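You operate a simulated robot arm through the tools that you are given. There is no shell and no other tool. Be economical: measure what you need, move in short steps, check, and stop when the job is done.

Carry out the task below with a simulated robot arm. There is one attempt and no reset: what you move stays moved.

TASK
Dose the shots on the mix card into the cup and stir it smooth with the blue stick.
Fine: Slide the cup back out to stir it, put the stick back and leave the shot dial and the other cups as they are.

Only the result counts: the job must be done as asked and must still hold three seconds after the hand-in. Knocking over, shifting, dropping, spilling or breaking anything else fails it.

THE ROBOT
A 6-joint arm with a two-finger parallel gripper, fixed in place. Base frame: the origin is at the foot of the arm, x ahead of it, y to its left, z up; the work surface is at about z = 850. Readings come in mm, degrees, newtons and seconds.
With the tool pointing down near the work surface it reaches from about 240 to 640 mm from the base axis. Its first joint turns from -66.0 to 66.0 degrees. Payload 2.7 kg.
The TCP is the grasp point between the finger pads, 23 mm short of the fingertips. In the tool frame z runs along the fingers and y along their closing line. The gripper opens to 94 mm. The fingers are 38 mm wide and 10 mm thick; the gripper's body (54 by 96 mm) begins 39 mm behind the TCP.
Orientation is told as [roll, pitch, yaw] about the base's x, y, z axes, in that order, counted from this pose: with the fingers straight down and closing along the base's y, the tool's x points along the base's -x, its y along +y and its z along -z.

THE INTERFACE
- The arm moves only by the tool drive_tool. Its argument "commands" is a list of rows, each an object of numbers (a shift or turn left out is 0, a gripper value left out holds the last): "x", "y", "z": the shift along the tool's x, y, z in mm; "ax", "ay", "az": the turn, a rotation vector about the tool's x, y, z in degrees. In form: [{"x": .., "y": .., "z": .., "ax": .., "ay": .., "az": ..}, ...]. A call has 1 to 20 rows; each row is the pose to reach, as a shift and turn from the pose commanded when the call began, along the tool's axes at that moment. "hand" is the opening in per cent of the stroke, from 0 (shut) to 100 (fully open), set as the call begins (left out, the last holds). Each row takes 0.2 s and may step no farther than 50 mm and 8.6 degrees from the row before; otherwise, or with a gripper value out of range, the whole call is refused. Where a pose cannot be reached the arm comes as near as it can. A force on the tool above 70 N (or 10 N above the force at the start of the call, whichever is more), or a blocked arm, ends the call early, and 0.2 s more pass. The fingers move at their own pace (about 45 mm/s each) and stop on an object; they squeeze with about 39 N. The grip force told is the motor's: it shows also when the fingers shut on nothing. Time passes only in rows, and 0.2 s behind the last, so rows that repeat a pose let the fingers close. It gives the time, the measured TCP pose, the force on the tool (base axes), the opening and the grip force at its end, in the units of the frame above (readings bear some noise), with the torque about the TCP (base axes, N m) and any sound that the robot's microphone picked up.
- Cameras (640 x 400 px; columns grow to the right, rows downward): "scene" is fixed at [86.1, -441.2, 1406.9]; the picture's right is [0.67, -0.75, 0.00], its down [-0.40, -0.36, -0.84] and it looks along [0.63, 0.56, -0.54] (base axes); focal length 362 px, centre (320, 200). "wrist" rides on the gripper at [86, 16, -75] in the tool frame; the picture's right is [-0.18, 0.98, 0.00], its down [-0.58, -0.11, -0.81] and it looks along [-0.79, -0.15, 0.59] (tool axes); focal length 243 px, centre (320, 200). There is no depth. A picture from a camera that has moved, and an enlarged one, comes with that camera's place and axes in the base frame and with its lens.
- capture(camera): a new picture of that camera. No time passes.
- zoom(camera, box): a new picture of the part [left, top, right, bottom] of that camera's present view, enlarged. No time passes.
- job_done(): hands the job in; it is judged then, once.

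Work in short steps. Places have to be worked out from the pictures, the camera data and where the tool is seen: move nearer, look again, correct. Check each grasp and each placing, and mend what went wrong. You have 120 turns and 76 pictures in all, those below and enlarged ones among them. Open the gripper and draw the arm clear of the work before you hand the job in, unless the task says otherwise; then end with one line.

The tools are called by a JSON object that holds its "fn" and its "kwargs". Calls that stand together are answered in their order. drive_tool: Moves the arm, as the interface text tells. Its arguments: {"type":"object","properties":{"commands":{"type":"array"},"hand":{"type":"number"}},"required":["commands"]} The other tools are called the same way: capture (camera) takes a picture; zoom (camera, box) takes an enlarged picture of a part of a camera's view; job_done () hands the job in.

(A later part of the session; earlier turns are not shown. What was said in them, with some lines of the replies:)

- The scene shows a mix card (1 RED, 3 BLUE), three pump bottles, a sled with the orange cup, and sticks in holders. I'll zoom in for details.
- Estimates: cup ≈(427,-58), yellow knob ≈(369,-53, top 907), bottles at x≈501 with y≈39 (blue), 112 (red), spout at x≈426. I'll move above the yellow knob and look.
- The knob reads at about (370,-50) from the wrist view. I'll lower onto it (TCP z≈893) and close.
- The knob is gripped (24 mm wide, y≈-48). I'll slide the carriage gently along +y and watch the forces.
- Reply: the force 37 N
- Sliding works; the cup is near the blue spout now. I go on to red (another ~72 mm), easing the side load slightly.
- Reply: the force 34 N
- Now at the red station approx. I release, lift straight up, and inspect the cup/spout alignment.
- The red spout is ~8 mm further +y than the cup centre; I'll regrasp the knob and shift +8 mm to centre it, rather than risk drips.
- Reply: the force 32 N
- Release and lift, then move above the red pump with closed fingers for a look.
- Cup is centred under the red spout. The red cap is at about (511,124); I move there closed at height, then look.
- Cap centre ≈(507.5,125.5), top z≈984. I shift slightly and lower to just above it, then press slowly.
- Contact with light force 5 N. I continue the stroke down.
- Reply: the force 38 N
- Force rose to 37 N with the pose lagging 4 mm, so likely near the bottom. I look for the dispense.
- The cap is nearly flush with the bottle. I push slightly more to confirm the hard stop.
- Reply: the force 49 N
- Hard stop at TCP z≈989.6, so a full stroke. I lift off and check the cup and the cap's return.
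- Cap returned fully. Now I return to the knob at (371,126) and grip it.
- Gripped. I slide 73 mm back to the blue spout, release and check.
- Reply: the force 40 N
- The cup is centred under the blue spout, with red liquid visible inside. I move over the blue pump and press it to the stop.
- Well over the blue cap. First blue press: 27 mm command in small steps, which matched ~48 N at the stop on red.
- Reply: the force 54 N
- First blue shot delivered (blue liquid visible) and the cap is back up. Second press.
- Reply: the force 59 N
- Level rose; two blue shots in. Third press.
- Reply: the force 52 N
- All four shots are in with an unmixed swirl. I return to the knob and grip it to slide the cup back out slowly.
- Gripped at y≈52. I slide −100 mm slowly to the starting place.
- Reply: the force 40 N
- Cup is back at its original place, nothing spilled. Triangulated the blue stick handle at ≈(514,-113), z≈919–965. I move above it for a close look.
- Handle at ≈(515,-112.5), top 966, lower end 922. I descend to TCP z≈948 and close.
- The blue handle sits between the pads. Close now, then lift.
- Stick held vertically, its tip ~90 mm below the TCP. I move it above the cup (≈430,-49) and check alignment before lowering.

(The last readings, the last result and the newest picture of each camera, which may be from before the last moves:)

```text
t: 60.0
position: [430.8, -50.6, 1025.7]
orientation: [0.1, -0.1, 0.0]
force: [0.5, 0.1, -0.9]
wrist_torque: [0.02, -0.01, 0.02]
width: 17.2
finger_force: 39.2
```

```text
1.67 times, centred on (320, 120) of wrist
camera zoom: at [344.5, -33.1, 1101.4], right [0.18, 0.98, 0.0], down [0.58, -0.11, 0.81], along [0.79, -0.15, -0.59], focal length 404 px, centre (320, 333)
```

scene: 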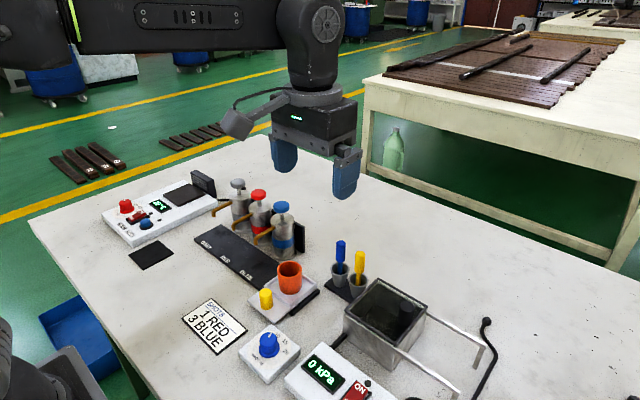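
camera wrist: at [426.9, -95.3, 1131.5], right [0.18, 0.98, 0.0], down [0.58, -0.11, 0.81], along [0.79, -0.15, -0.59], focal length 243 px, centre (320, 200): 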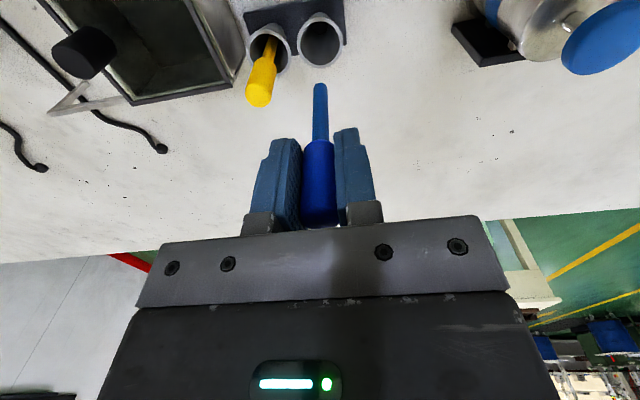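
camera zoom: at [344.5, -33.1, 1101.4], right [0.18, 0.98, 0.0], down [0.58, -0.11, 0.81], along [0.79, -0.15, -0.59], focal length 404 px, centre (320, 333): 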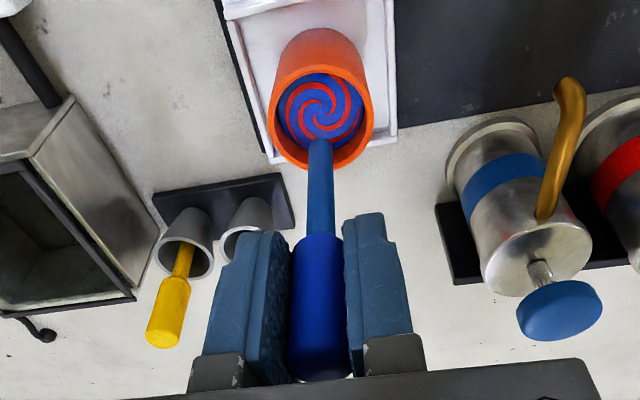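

Both views put the stick within a few mm of the cup centre (~431,-49.5). I lower it until the tip enters and re-check.

{"fn": "drive_tool", "kwargs": {"commands": [{"z": 10, "y": 0.5}, {"z": 20, "y": 0.5}, {"z": 28, "y": 0.5}, {"z": 34, "y": 0.5}, {"z": 34, "y": 0.5}]}}

{"fn": "zoom", "kwargs": {"camera": "scene", "box": [250, 220, 330, 310]}}

{"fn": "zoom", "kwargs": {"camera": "wrist", "box": [260, 40, 380, 240]}}

```text
t: 61.2
position: [430.4, -47.9, 992.7]
orientation: [0.1, -0.1, 0.1]
force: [0.5, 0.2, -0.1]
wrist_torque: [-0.03, 0.01, 0.03]
width: 17.6
finger_force: 39.0
```

```text
4.44 times, centred on (290, 265) of scene
camera zoom: at [86.1, -441.2, 1406.9], right [0.67, -0.75, 0.0], down [-0.4, -0.36, -0.84], along [0.63, 0.56, -0.54], focal length 1608 px, centre (453, -89)
```

zoom: 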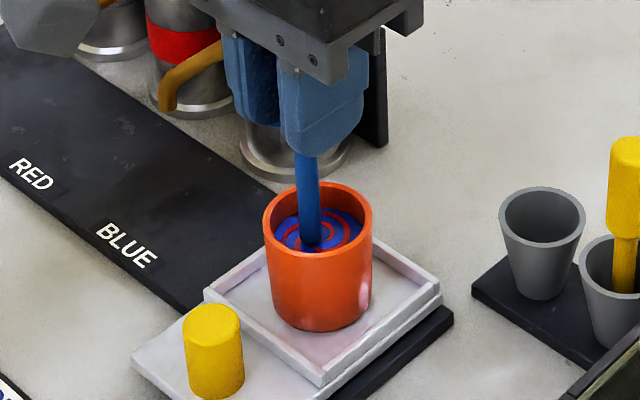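

```text
2.00 times, centred on (320, 140) of wrist
camera zoom: at [343.0, -32.2, 1068.5], right [0.18, 0.98, 0.0], down [0.58, -0.11, 0.81], along [0.79, -0.15, -0.59], focal length 485 px, centre (320, 320)
```

zoom: 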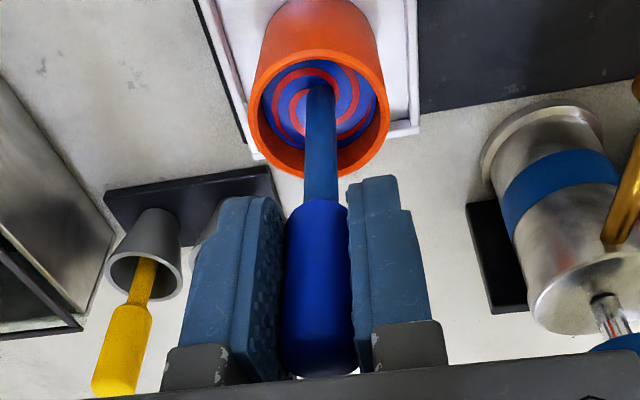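

The stick is ~6 mm off-centre toward -x. I shift +6 mm in x and lower so the tip is about 22 mm deeper, watching for contact.

{"fn": "drive_tool", "kwargs": {"commands": [{"x": -3, "y": 0.5}, {"x": -6, "y": 1}, {"x": -6, "y": 1, "z": 6}, {"x": -6, "y": 1, "z": 12}, {"x": -6, "y": 1, "z": 17}, {"x": -6, "y": 1, "z": 22}, {"x": -6, "y": 1, "z": 22}]}}

{"fn": "zoom", "kwargs": {"camera": "scene", "box": [250, 220, 330, 310]}}

{"fn": "zoom", "kwargs": {"camera": "wrist", "box": [260, 40, 380, 240]}}

```text
t: 62.8
position: [435.2, -48.5, 970.4]
orientation: [0.0, -0.2, 0.1]
force: [0.0, 0.5, 0.1]
wrist_torque: [-0.01, 0.05, 0.0]
width: 17.5
finger_force: 38.8
```

```text
4.44 times, centred on (290, 265) of scene
camera zoom: at [86.1, -441.2, 1406.9], right [0.67, -0.75, 0.0], down [-0.4, -0.36, -0.84], along [0.63, 0.56, -0.54], focal length 1608 px, centre (453, -89)
```

zoom: 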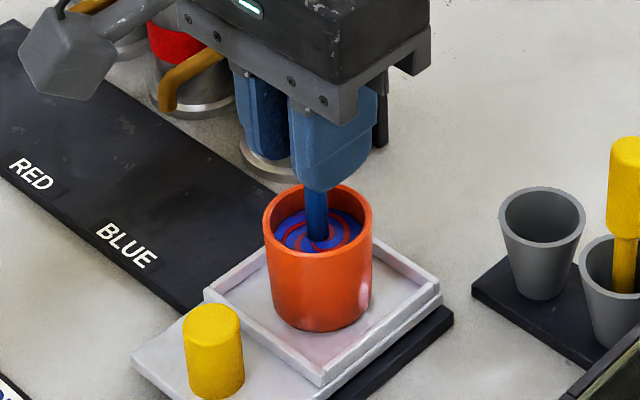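

```text
2.00 times, centred on (320, 140) of wrist
camera zoom: at [348.2, -31.0, 1045.2], right [0.18, 0.98, 0.0], down [0.58, -0.11, 0.81], along [0.79, -0.15, -0.59], focal length 485 px, centre (320, 320)
```

zoom: 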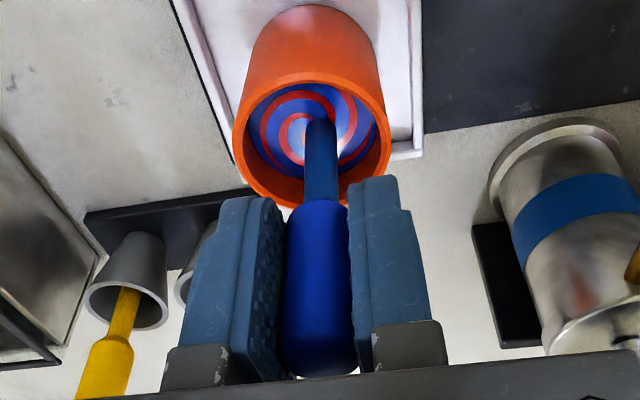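

The stick is immersed and nearly centred with no contact. I stir with 9 mm circles, two turns per call.

{"fn": "drive_tool", "kwargs": {"commands": [{"x": 5, "y": -1.5}, {"x": 9, "y": -1.5}, {"x": 6.4, "y": 4.9}, {"x": 0, "y": 7.5}, {"x": -6.4, "y": 4.9}, {"x": -9, "y": -1.5}, {"x": -6.4, "y": -7.9}, {"x": 0, "y": -10.5}, {"x": 6.4, "y": -7.9}, {"x": 9, "y": -1.5}, {"x": 6.4, "y": 4.9}, {"x": 0, "y": 7.5}, {"x": -6.4, "y": 4.9}, {"x": -9, "y": -1.5}, {"x": -6.4, "y": -7.9}, {"x": 0, "y": -10.5}, {"x": 6.4, "y": -7.9}, {"x": 9, "y": -1.5}, {"x": 4, "y": -1.5}, {"x": 0, "y": -1.5}]}}

{"fn": "zoom", "kwargs": {"camera": "scene", "box": [250, 220, 330, 310]}}

```text
t: 67.0
position: [434.7, -49.5, 971.7]
orientation: [0.0, 0.0, 0.0]
force: [0.0, 0.4, 0.0]
wrist_torque: [0.03, -0.02, 0.0]
width: 17.6
finger_force: 38.8
```

```text
4.44 times, centred on (290, 265) of scene
camera zoom: at [86.1, -441.2, 1406.9], right [0.67, -0.75, 0.0], down [-0.4, -0.36, -0.84], along [0.63, 0.56, -0.54], focal length 1608 px, centre (453, -89)
```

zoom: 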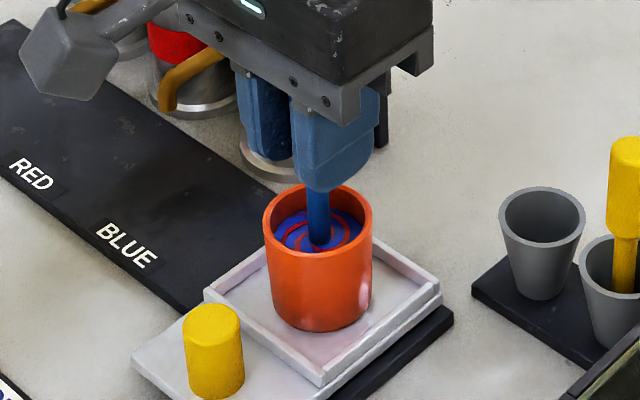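

The swirl persists, slightly darker. I keep stirring with somewhat wider circles and 3 mm deeper.

{"fn": "drive_tool", "kwargs": {"commands": [{"x": 5, "y": 0, "z": 2}, {"x": 10, "y": 0, "z": 3}, {"x": 7, "y": 7, "z": 3}, {"x": 0, "y": 10, "z": 3}, {"x": -7, "y": 7, "z": 3}, {"x": -10, "y": 0, "z": 3}, {"x": -7, "y": -7, "z": 3}, {"x": 0, "y": -10, "z": 3}, {"x": 7, "y": -7, "z": 3}, {"x": 10, "y": 0, "z": 3}, {"x": 7, "y": 7, "z": 3}, {"x": 0, "y": 10, "z": 3}, {"x": -7, "y": 7, "z": 3}, {"x": -10, "y": 0, "z": 3}, {"x": -7, "y": -7, "z": 3}, {"x": 0, "y": -10, "z": 3}, {"x": 7, "y": -7, "z": 3}, {"x": 10, "y": 0, "z": 3}, {"x": 5, "y": 0, "z": 3}, {"x": 0, "y": 0, "z": 3}]}}

{"fn": "drive_tool", "kwargs": {"commands": [{"x": 5, "y": 0}, {"x": 10, "y": 0}, {"x": 7, "y": 7}, {"x": 0, "y": 10}, {"x": -7, "y": 7}, {"x": -10, "y": 0}, {"x": -7, "y": -7}, {"x": 0, "y": -10}, {"x": 7, "y": -7}, {"x": 10, "y": 0}, {"x": 7, "y": 7}, {"x": 0, "y": 10}, {"x": -7, "y": 7}, {"x": -10, "y": 0}, {"x": -7, "y": -7}, {"x": 0, "y": -10}, {"x": 7, "y": -7}, {"x": 10, "y": 0}, {"x": 5, "y": 0}, {"x": 0, "y": 0}]}}

{"fn": "zoom", "kwargs": {"camera": "scene", "box": [250, 220, 330, 310]}}

```text
t: 71.2
position: [435.5, -49.1, 969.4]
orientation: [0.0, 0.0, 0.0]
force: [0.8, 0.0, 0.1]
wrist_torque: [0.01, 0.05, 0.0]
width: 17.6
finger_force: 39.1
```

```text
t: 75.4
position: [434.8, -49.0, 969.3]
orientation: [0.1, -0.1, 0.0]
force: [-0.5, -0.5, -0.9]
wrist_torque: [0.03, 0.02, 0.02]
width: 17.4
finger_force: 39.1
```

```text
4.44 times, centred on (290, 265) of scene
camera zoom: at [86.1, -441.2, 1406.9], right [0.67, -0.75, 0.0], down [-0.4, -0.36, -0.84], along [0.63, 0.56, -0.54], focal length 1608 px, centre (453, -89)
```

zoom: 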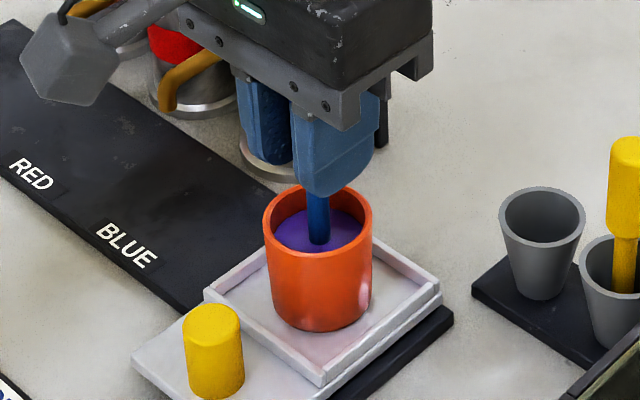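

The mix is a uniform purple. One more short stir for certainty, then lift straight out and let it drip over the cup.

{"fn": "drive_tool", "kwargs": {"commands": [{"x": 5, "y": 0}, {"x": 10, "y": 0}, {"x": 7, "y": 7}, {"x": 0, "y": 10}, {"x": -7, "y": 7}, {"x": -10, "y": 0}, {"x": -7, "y": -7}, {"x": 0, "y": -10}, {"x": 7, "y": -7}, {"x": 10, "y": 0}, {"x": 5, "y": 0}, {"x": 0, "y": 0}]}}

{"fn": "drive_tool", "kwargs": {"commands": [{"z": -5}, {"z": -12}, {"z": -20}, {"z": -28}, {"z": -36}, {"z": -42}, {"z": -42}, {"z": -42}, {"z": -42}, {"z": -42}, {"z": -60}, {"z": -86}, {"z": -86}]}}

{"fn": "zoom", "kwargs": {"camera": "scene", "box": [240, 190, 400, 310]}}

```text
t: 78.0
position: [433.7, -52.8, 967.5]
orientation: [-0.1, -0.1, 0.1]
force: [0.8, 0.0, 0.1]
wrist_torque: [0.02, 0.01, -0.01]
width: 17.8
finger_force: 39.1
```

```text
t: 80.8
position: [435.8, -50.3, 1052.6]
orientation: [0.0, 0.0, -0.1]
force: [-0.5, -0.7, 0.0]
wrist_torque: [-0.01, -0.01, -0.02]
width: 17.6
finger_force: 39.0
```

```text
3.33 times, centred on (320, 250) of scene
camera zoom: at [86.1, -441.2, 1406.9], right [0.67, -0.75, 0.0], down [-0.4, -0.36, -0.84], along [0.63, 0.56, -0.54], focal length 1206 px, centre (320, 33)
```

zoom: 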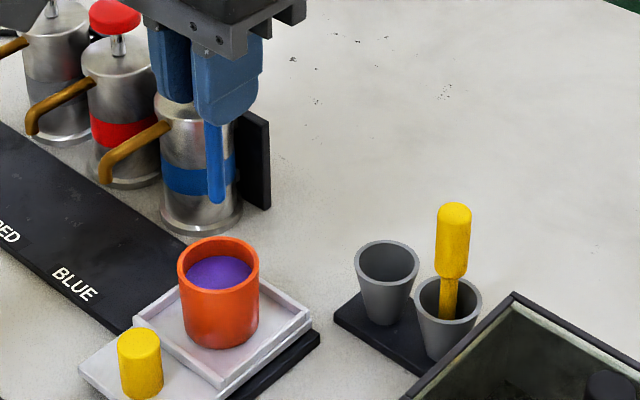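

Mixed smooth, no drips visible. I carry the stick back above its holder at (514,-112.5) and lower part-way to check.

{"fn": "drive_tool", "kwargs": {"commands": [{"x": -18, "y": -14}, {"x": -38, "y": -30}, {"x": -58, "y": -46}, {"x": -74, "y": -58}, {"x": -78.5, "y": -62.5}, {"x": -78.5, "y": -62.5, "z": 20}, {"x": -78.5, "y": -62.5, "z": 40}, {"x": -78.5, "y": -62.5, "z": 40}]}}

{"fn": "zoom", "kwargs": {"camera": "scene", "box": [280, 170, 420, 290]}}

{"fn": "capture", "kwargs": {"camera": "wrist"}}

```text
t: 82.6
position: [512.8, -111.1, 1015.1]
orientation: [0.0, -0.1, 0.0]
force: [-0.3, -0.4, -0.3]
wrist_torque: [0.03, 0.04, 0.01]
width: 17.5
finger_force: 39.1
```

```text
3.33 times, centred on (350, 230) of scene
camera zoom: at [86.1, -441.2, 1406.9], right [0.67, -0.75, 0.0], down [-0.4, -0.36, -0.84], along [0.63, 0.56, -0.54], focal length 1206 px, centre (220, 100)
```

zoom: 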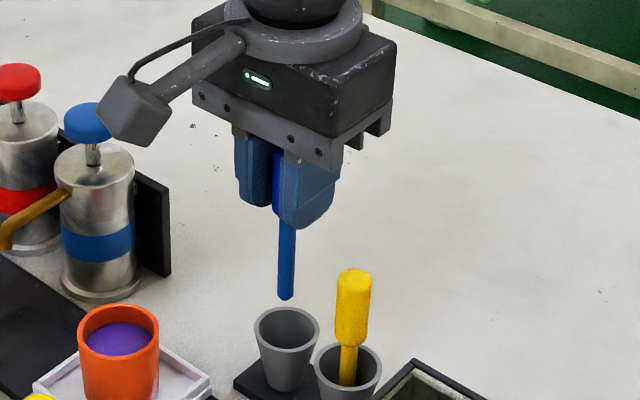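

```text
29 pictures are left
camera wrist: at [425.4, -93.9, 1089.9], right [0.18, 0.98, 0.0], down [0.58, -0.11, 0.81], along [0.79, -0.15, -0.59], focal length 243 px, centre (320, 200)
```

wrist: 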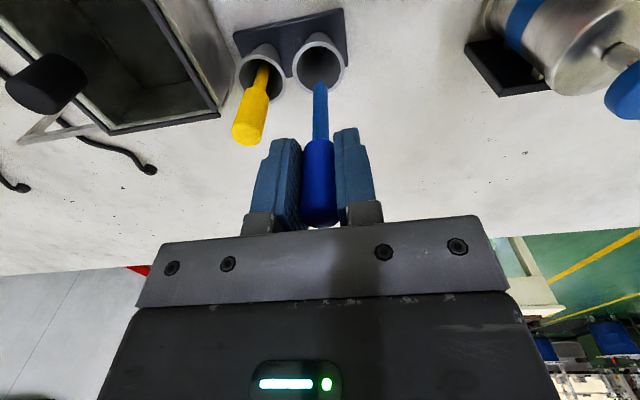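

Aligned as at pickup. I lower gently to the original height (TCP ≈948).

{"fn": "drive_tool", "kwargs": {"commands": [{"x": -1, "y": -1, "z": 12}, {"x": -1, "y": -1, "z": 26}, {"x": -1, "y": -1, "z": 40}, {"x": -1, "y": -1, "z": 52}, {"x": -1, "y": -1, "z": 60}, {"x": -1, "y": -1, "z": 64}, {"x": -1, "y": -1, "z": 67}, {"x": -1, "y": -1, "z": 67}]}}

{"fn": "zoom", "kwargs": {"camera": "scene", "box": [280, 170, 420, 290]}}

```text
t: 84.4
position: [513.5, -112.8, 947.7]
orientation: [-0.1, -0.2, 0.0]
force: [-2.4, 0.9, 8.0]
wrist_torque: [-0.09, 0.12, -0.02]
width: 17.6
finger_force: 39.1
```

```text
3.33 times, centred on (350, 230) of scene
camera zoom: at [86.0, -441.2, 1406.9], right [0.67, -0.75, 0.0], down [-0.4, -0.36, -0.84], along [0.63, 0.56, -0.54], focal length 1206 px, centre (220, 100)
```

zoom: 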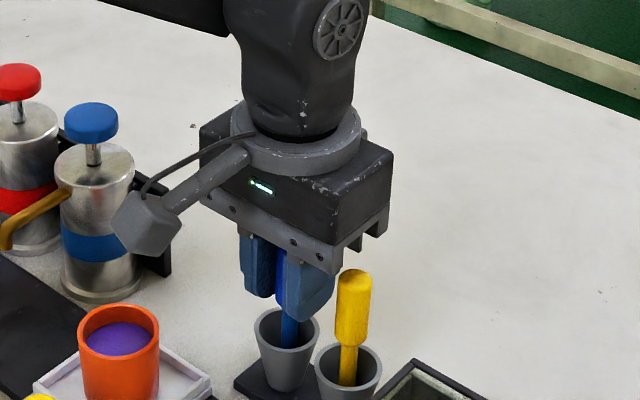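

Light 8 N contact: the stick rests on the holder floor. I release to 36 mm only, then rise straight up.

{"fn": "drive_tool", "kwargs": {"commands": [{"z": 0}, {"z": 0}, {"z": 0}], "hand": 38}}

{"fn": "drive_tool", "kwargs": {"commands": [{"z": -8}, {"z": -25}, {"z": -55}, {"z": -95}, {"z": -135}, {"z": -175}, {"z": -200, "x": 30}, {"z": -210, "x": 70}, {"z": -210, "x": 110}, {"z": -210, "x": 110}]}}

{"fn": "capture", "kwargs": {"camera": "scene"}}

{"fn": "zoom", "kwargs": {"camera": "scene", "box": [240, 220, 400, 320]}}

{"fn": "zoom", "kwargs": {"camera": "scene", "box": [180, 230, 400, 370]}}

```text
t: 85.2
position: [514.0, -114.1, 946.1]
orientation: [0.0, -0.1, 0.0]
force: [-0.2, -1.4, -0.1]
wrist_torque: [0.0, 0.01, -0.01]
width: 35.7
finger_force: 0.1
```

```text
t: 87.4
position: [402.7, -113.9, 1157.0]
orientation: [-0.1, 0.0, -0.1]
force: [0.8, 0.7, -0.9]
wrist_torque: [0.03, 0.03, 0.0]
width: 36.1
finger_force: 0.0
```

```text
27 pictures are left
```

scene: 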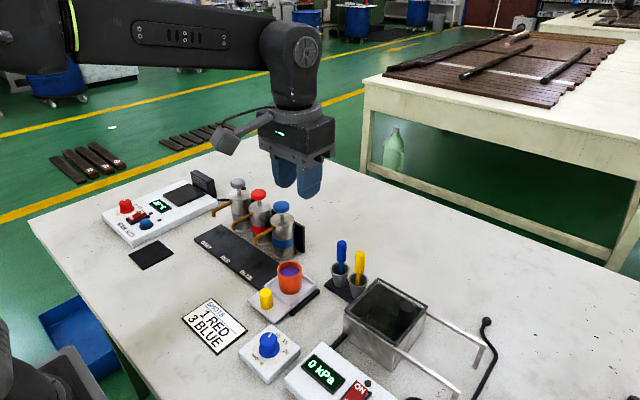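

```text
4.00 times, centred on (320, 270) of scene
camera zoom: at [86.1, -441.2, 1406.9], right [0.67, -0.75, 0.0], down [-0.4, -0.36, -0.84], along [0.63, 0.56, -0.54], focal length 1447 px, centre (320, -80)
```

zoom: 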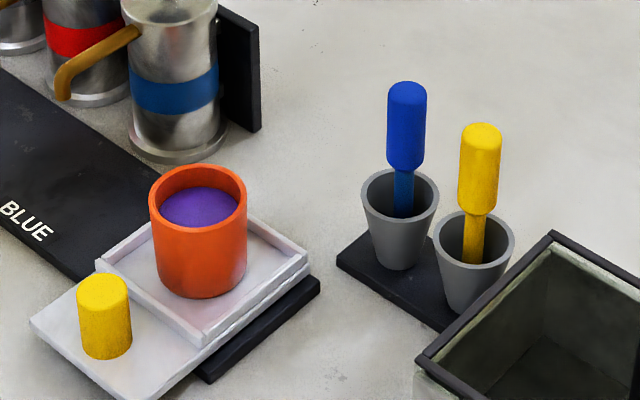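

```text
2.86 times, centred on (290, 300) of scene
camera zoom: at [86.1, -441.2, 1406.9], right [0.67, -0.75, 0.0], down [-0.4, -0.36, -0.84], along [0.63, 0.56, -0.54], focal length 1034 px, centre (406, -86)
```

zoom: 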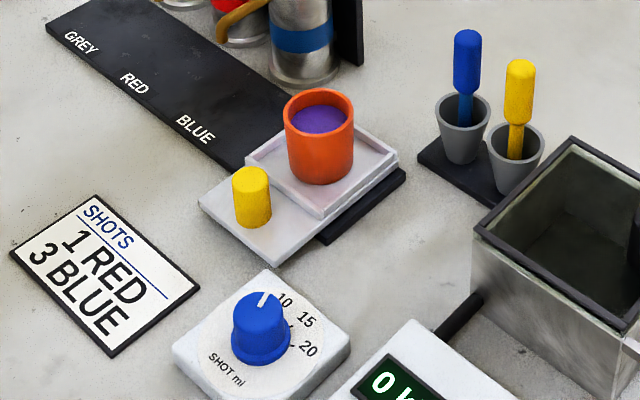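

Everything checks out: the cup is out and uniformly purple, the blue stick stands in its holder, the dial is unchanged, and the gripper is open and clear. I hand in.

{"fn": "job_done", "kwargs": {}}

```text
The job is handed in.
```

I dosed 1 red and 3 blue shots into the cup, slid it back out and stirred it to an even purple. The blue stick is back in its holder, and the shot dial and other cups were left alone. No spills showed in the final pictures.
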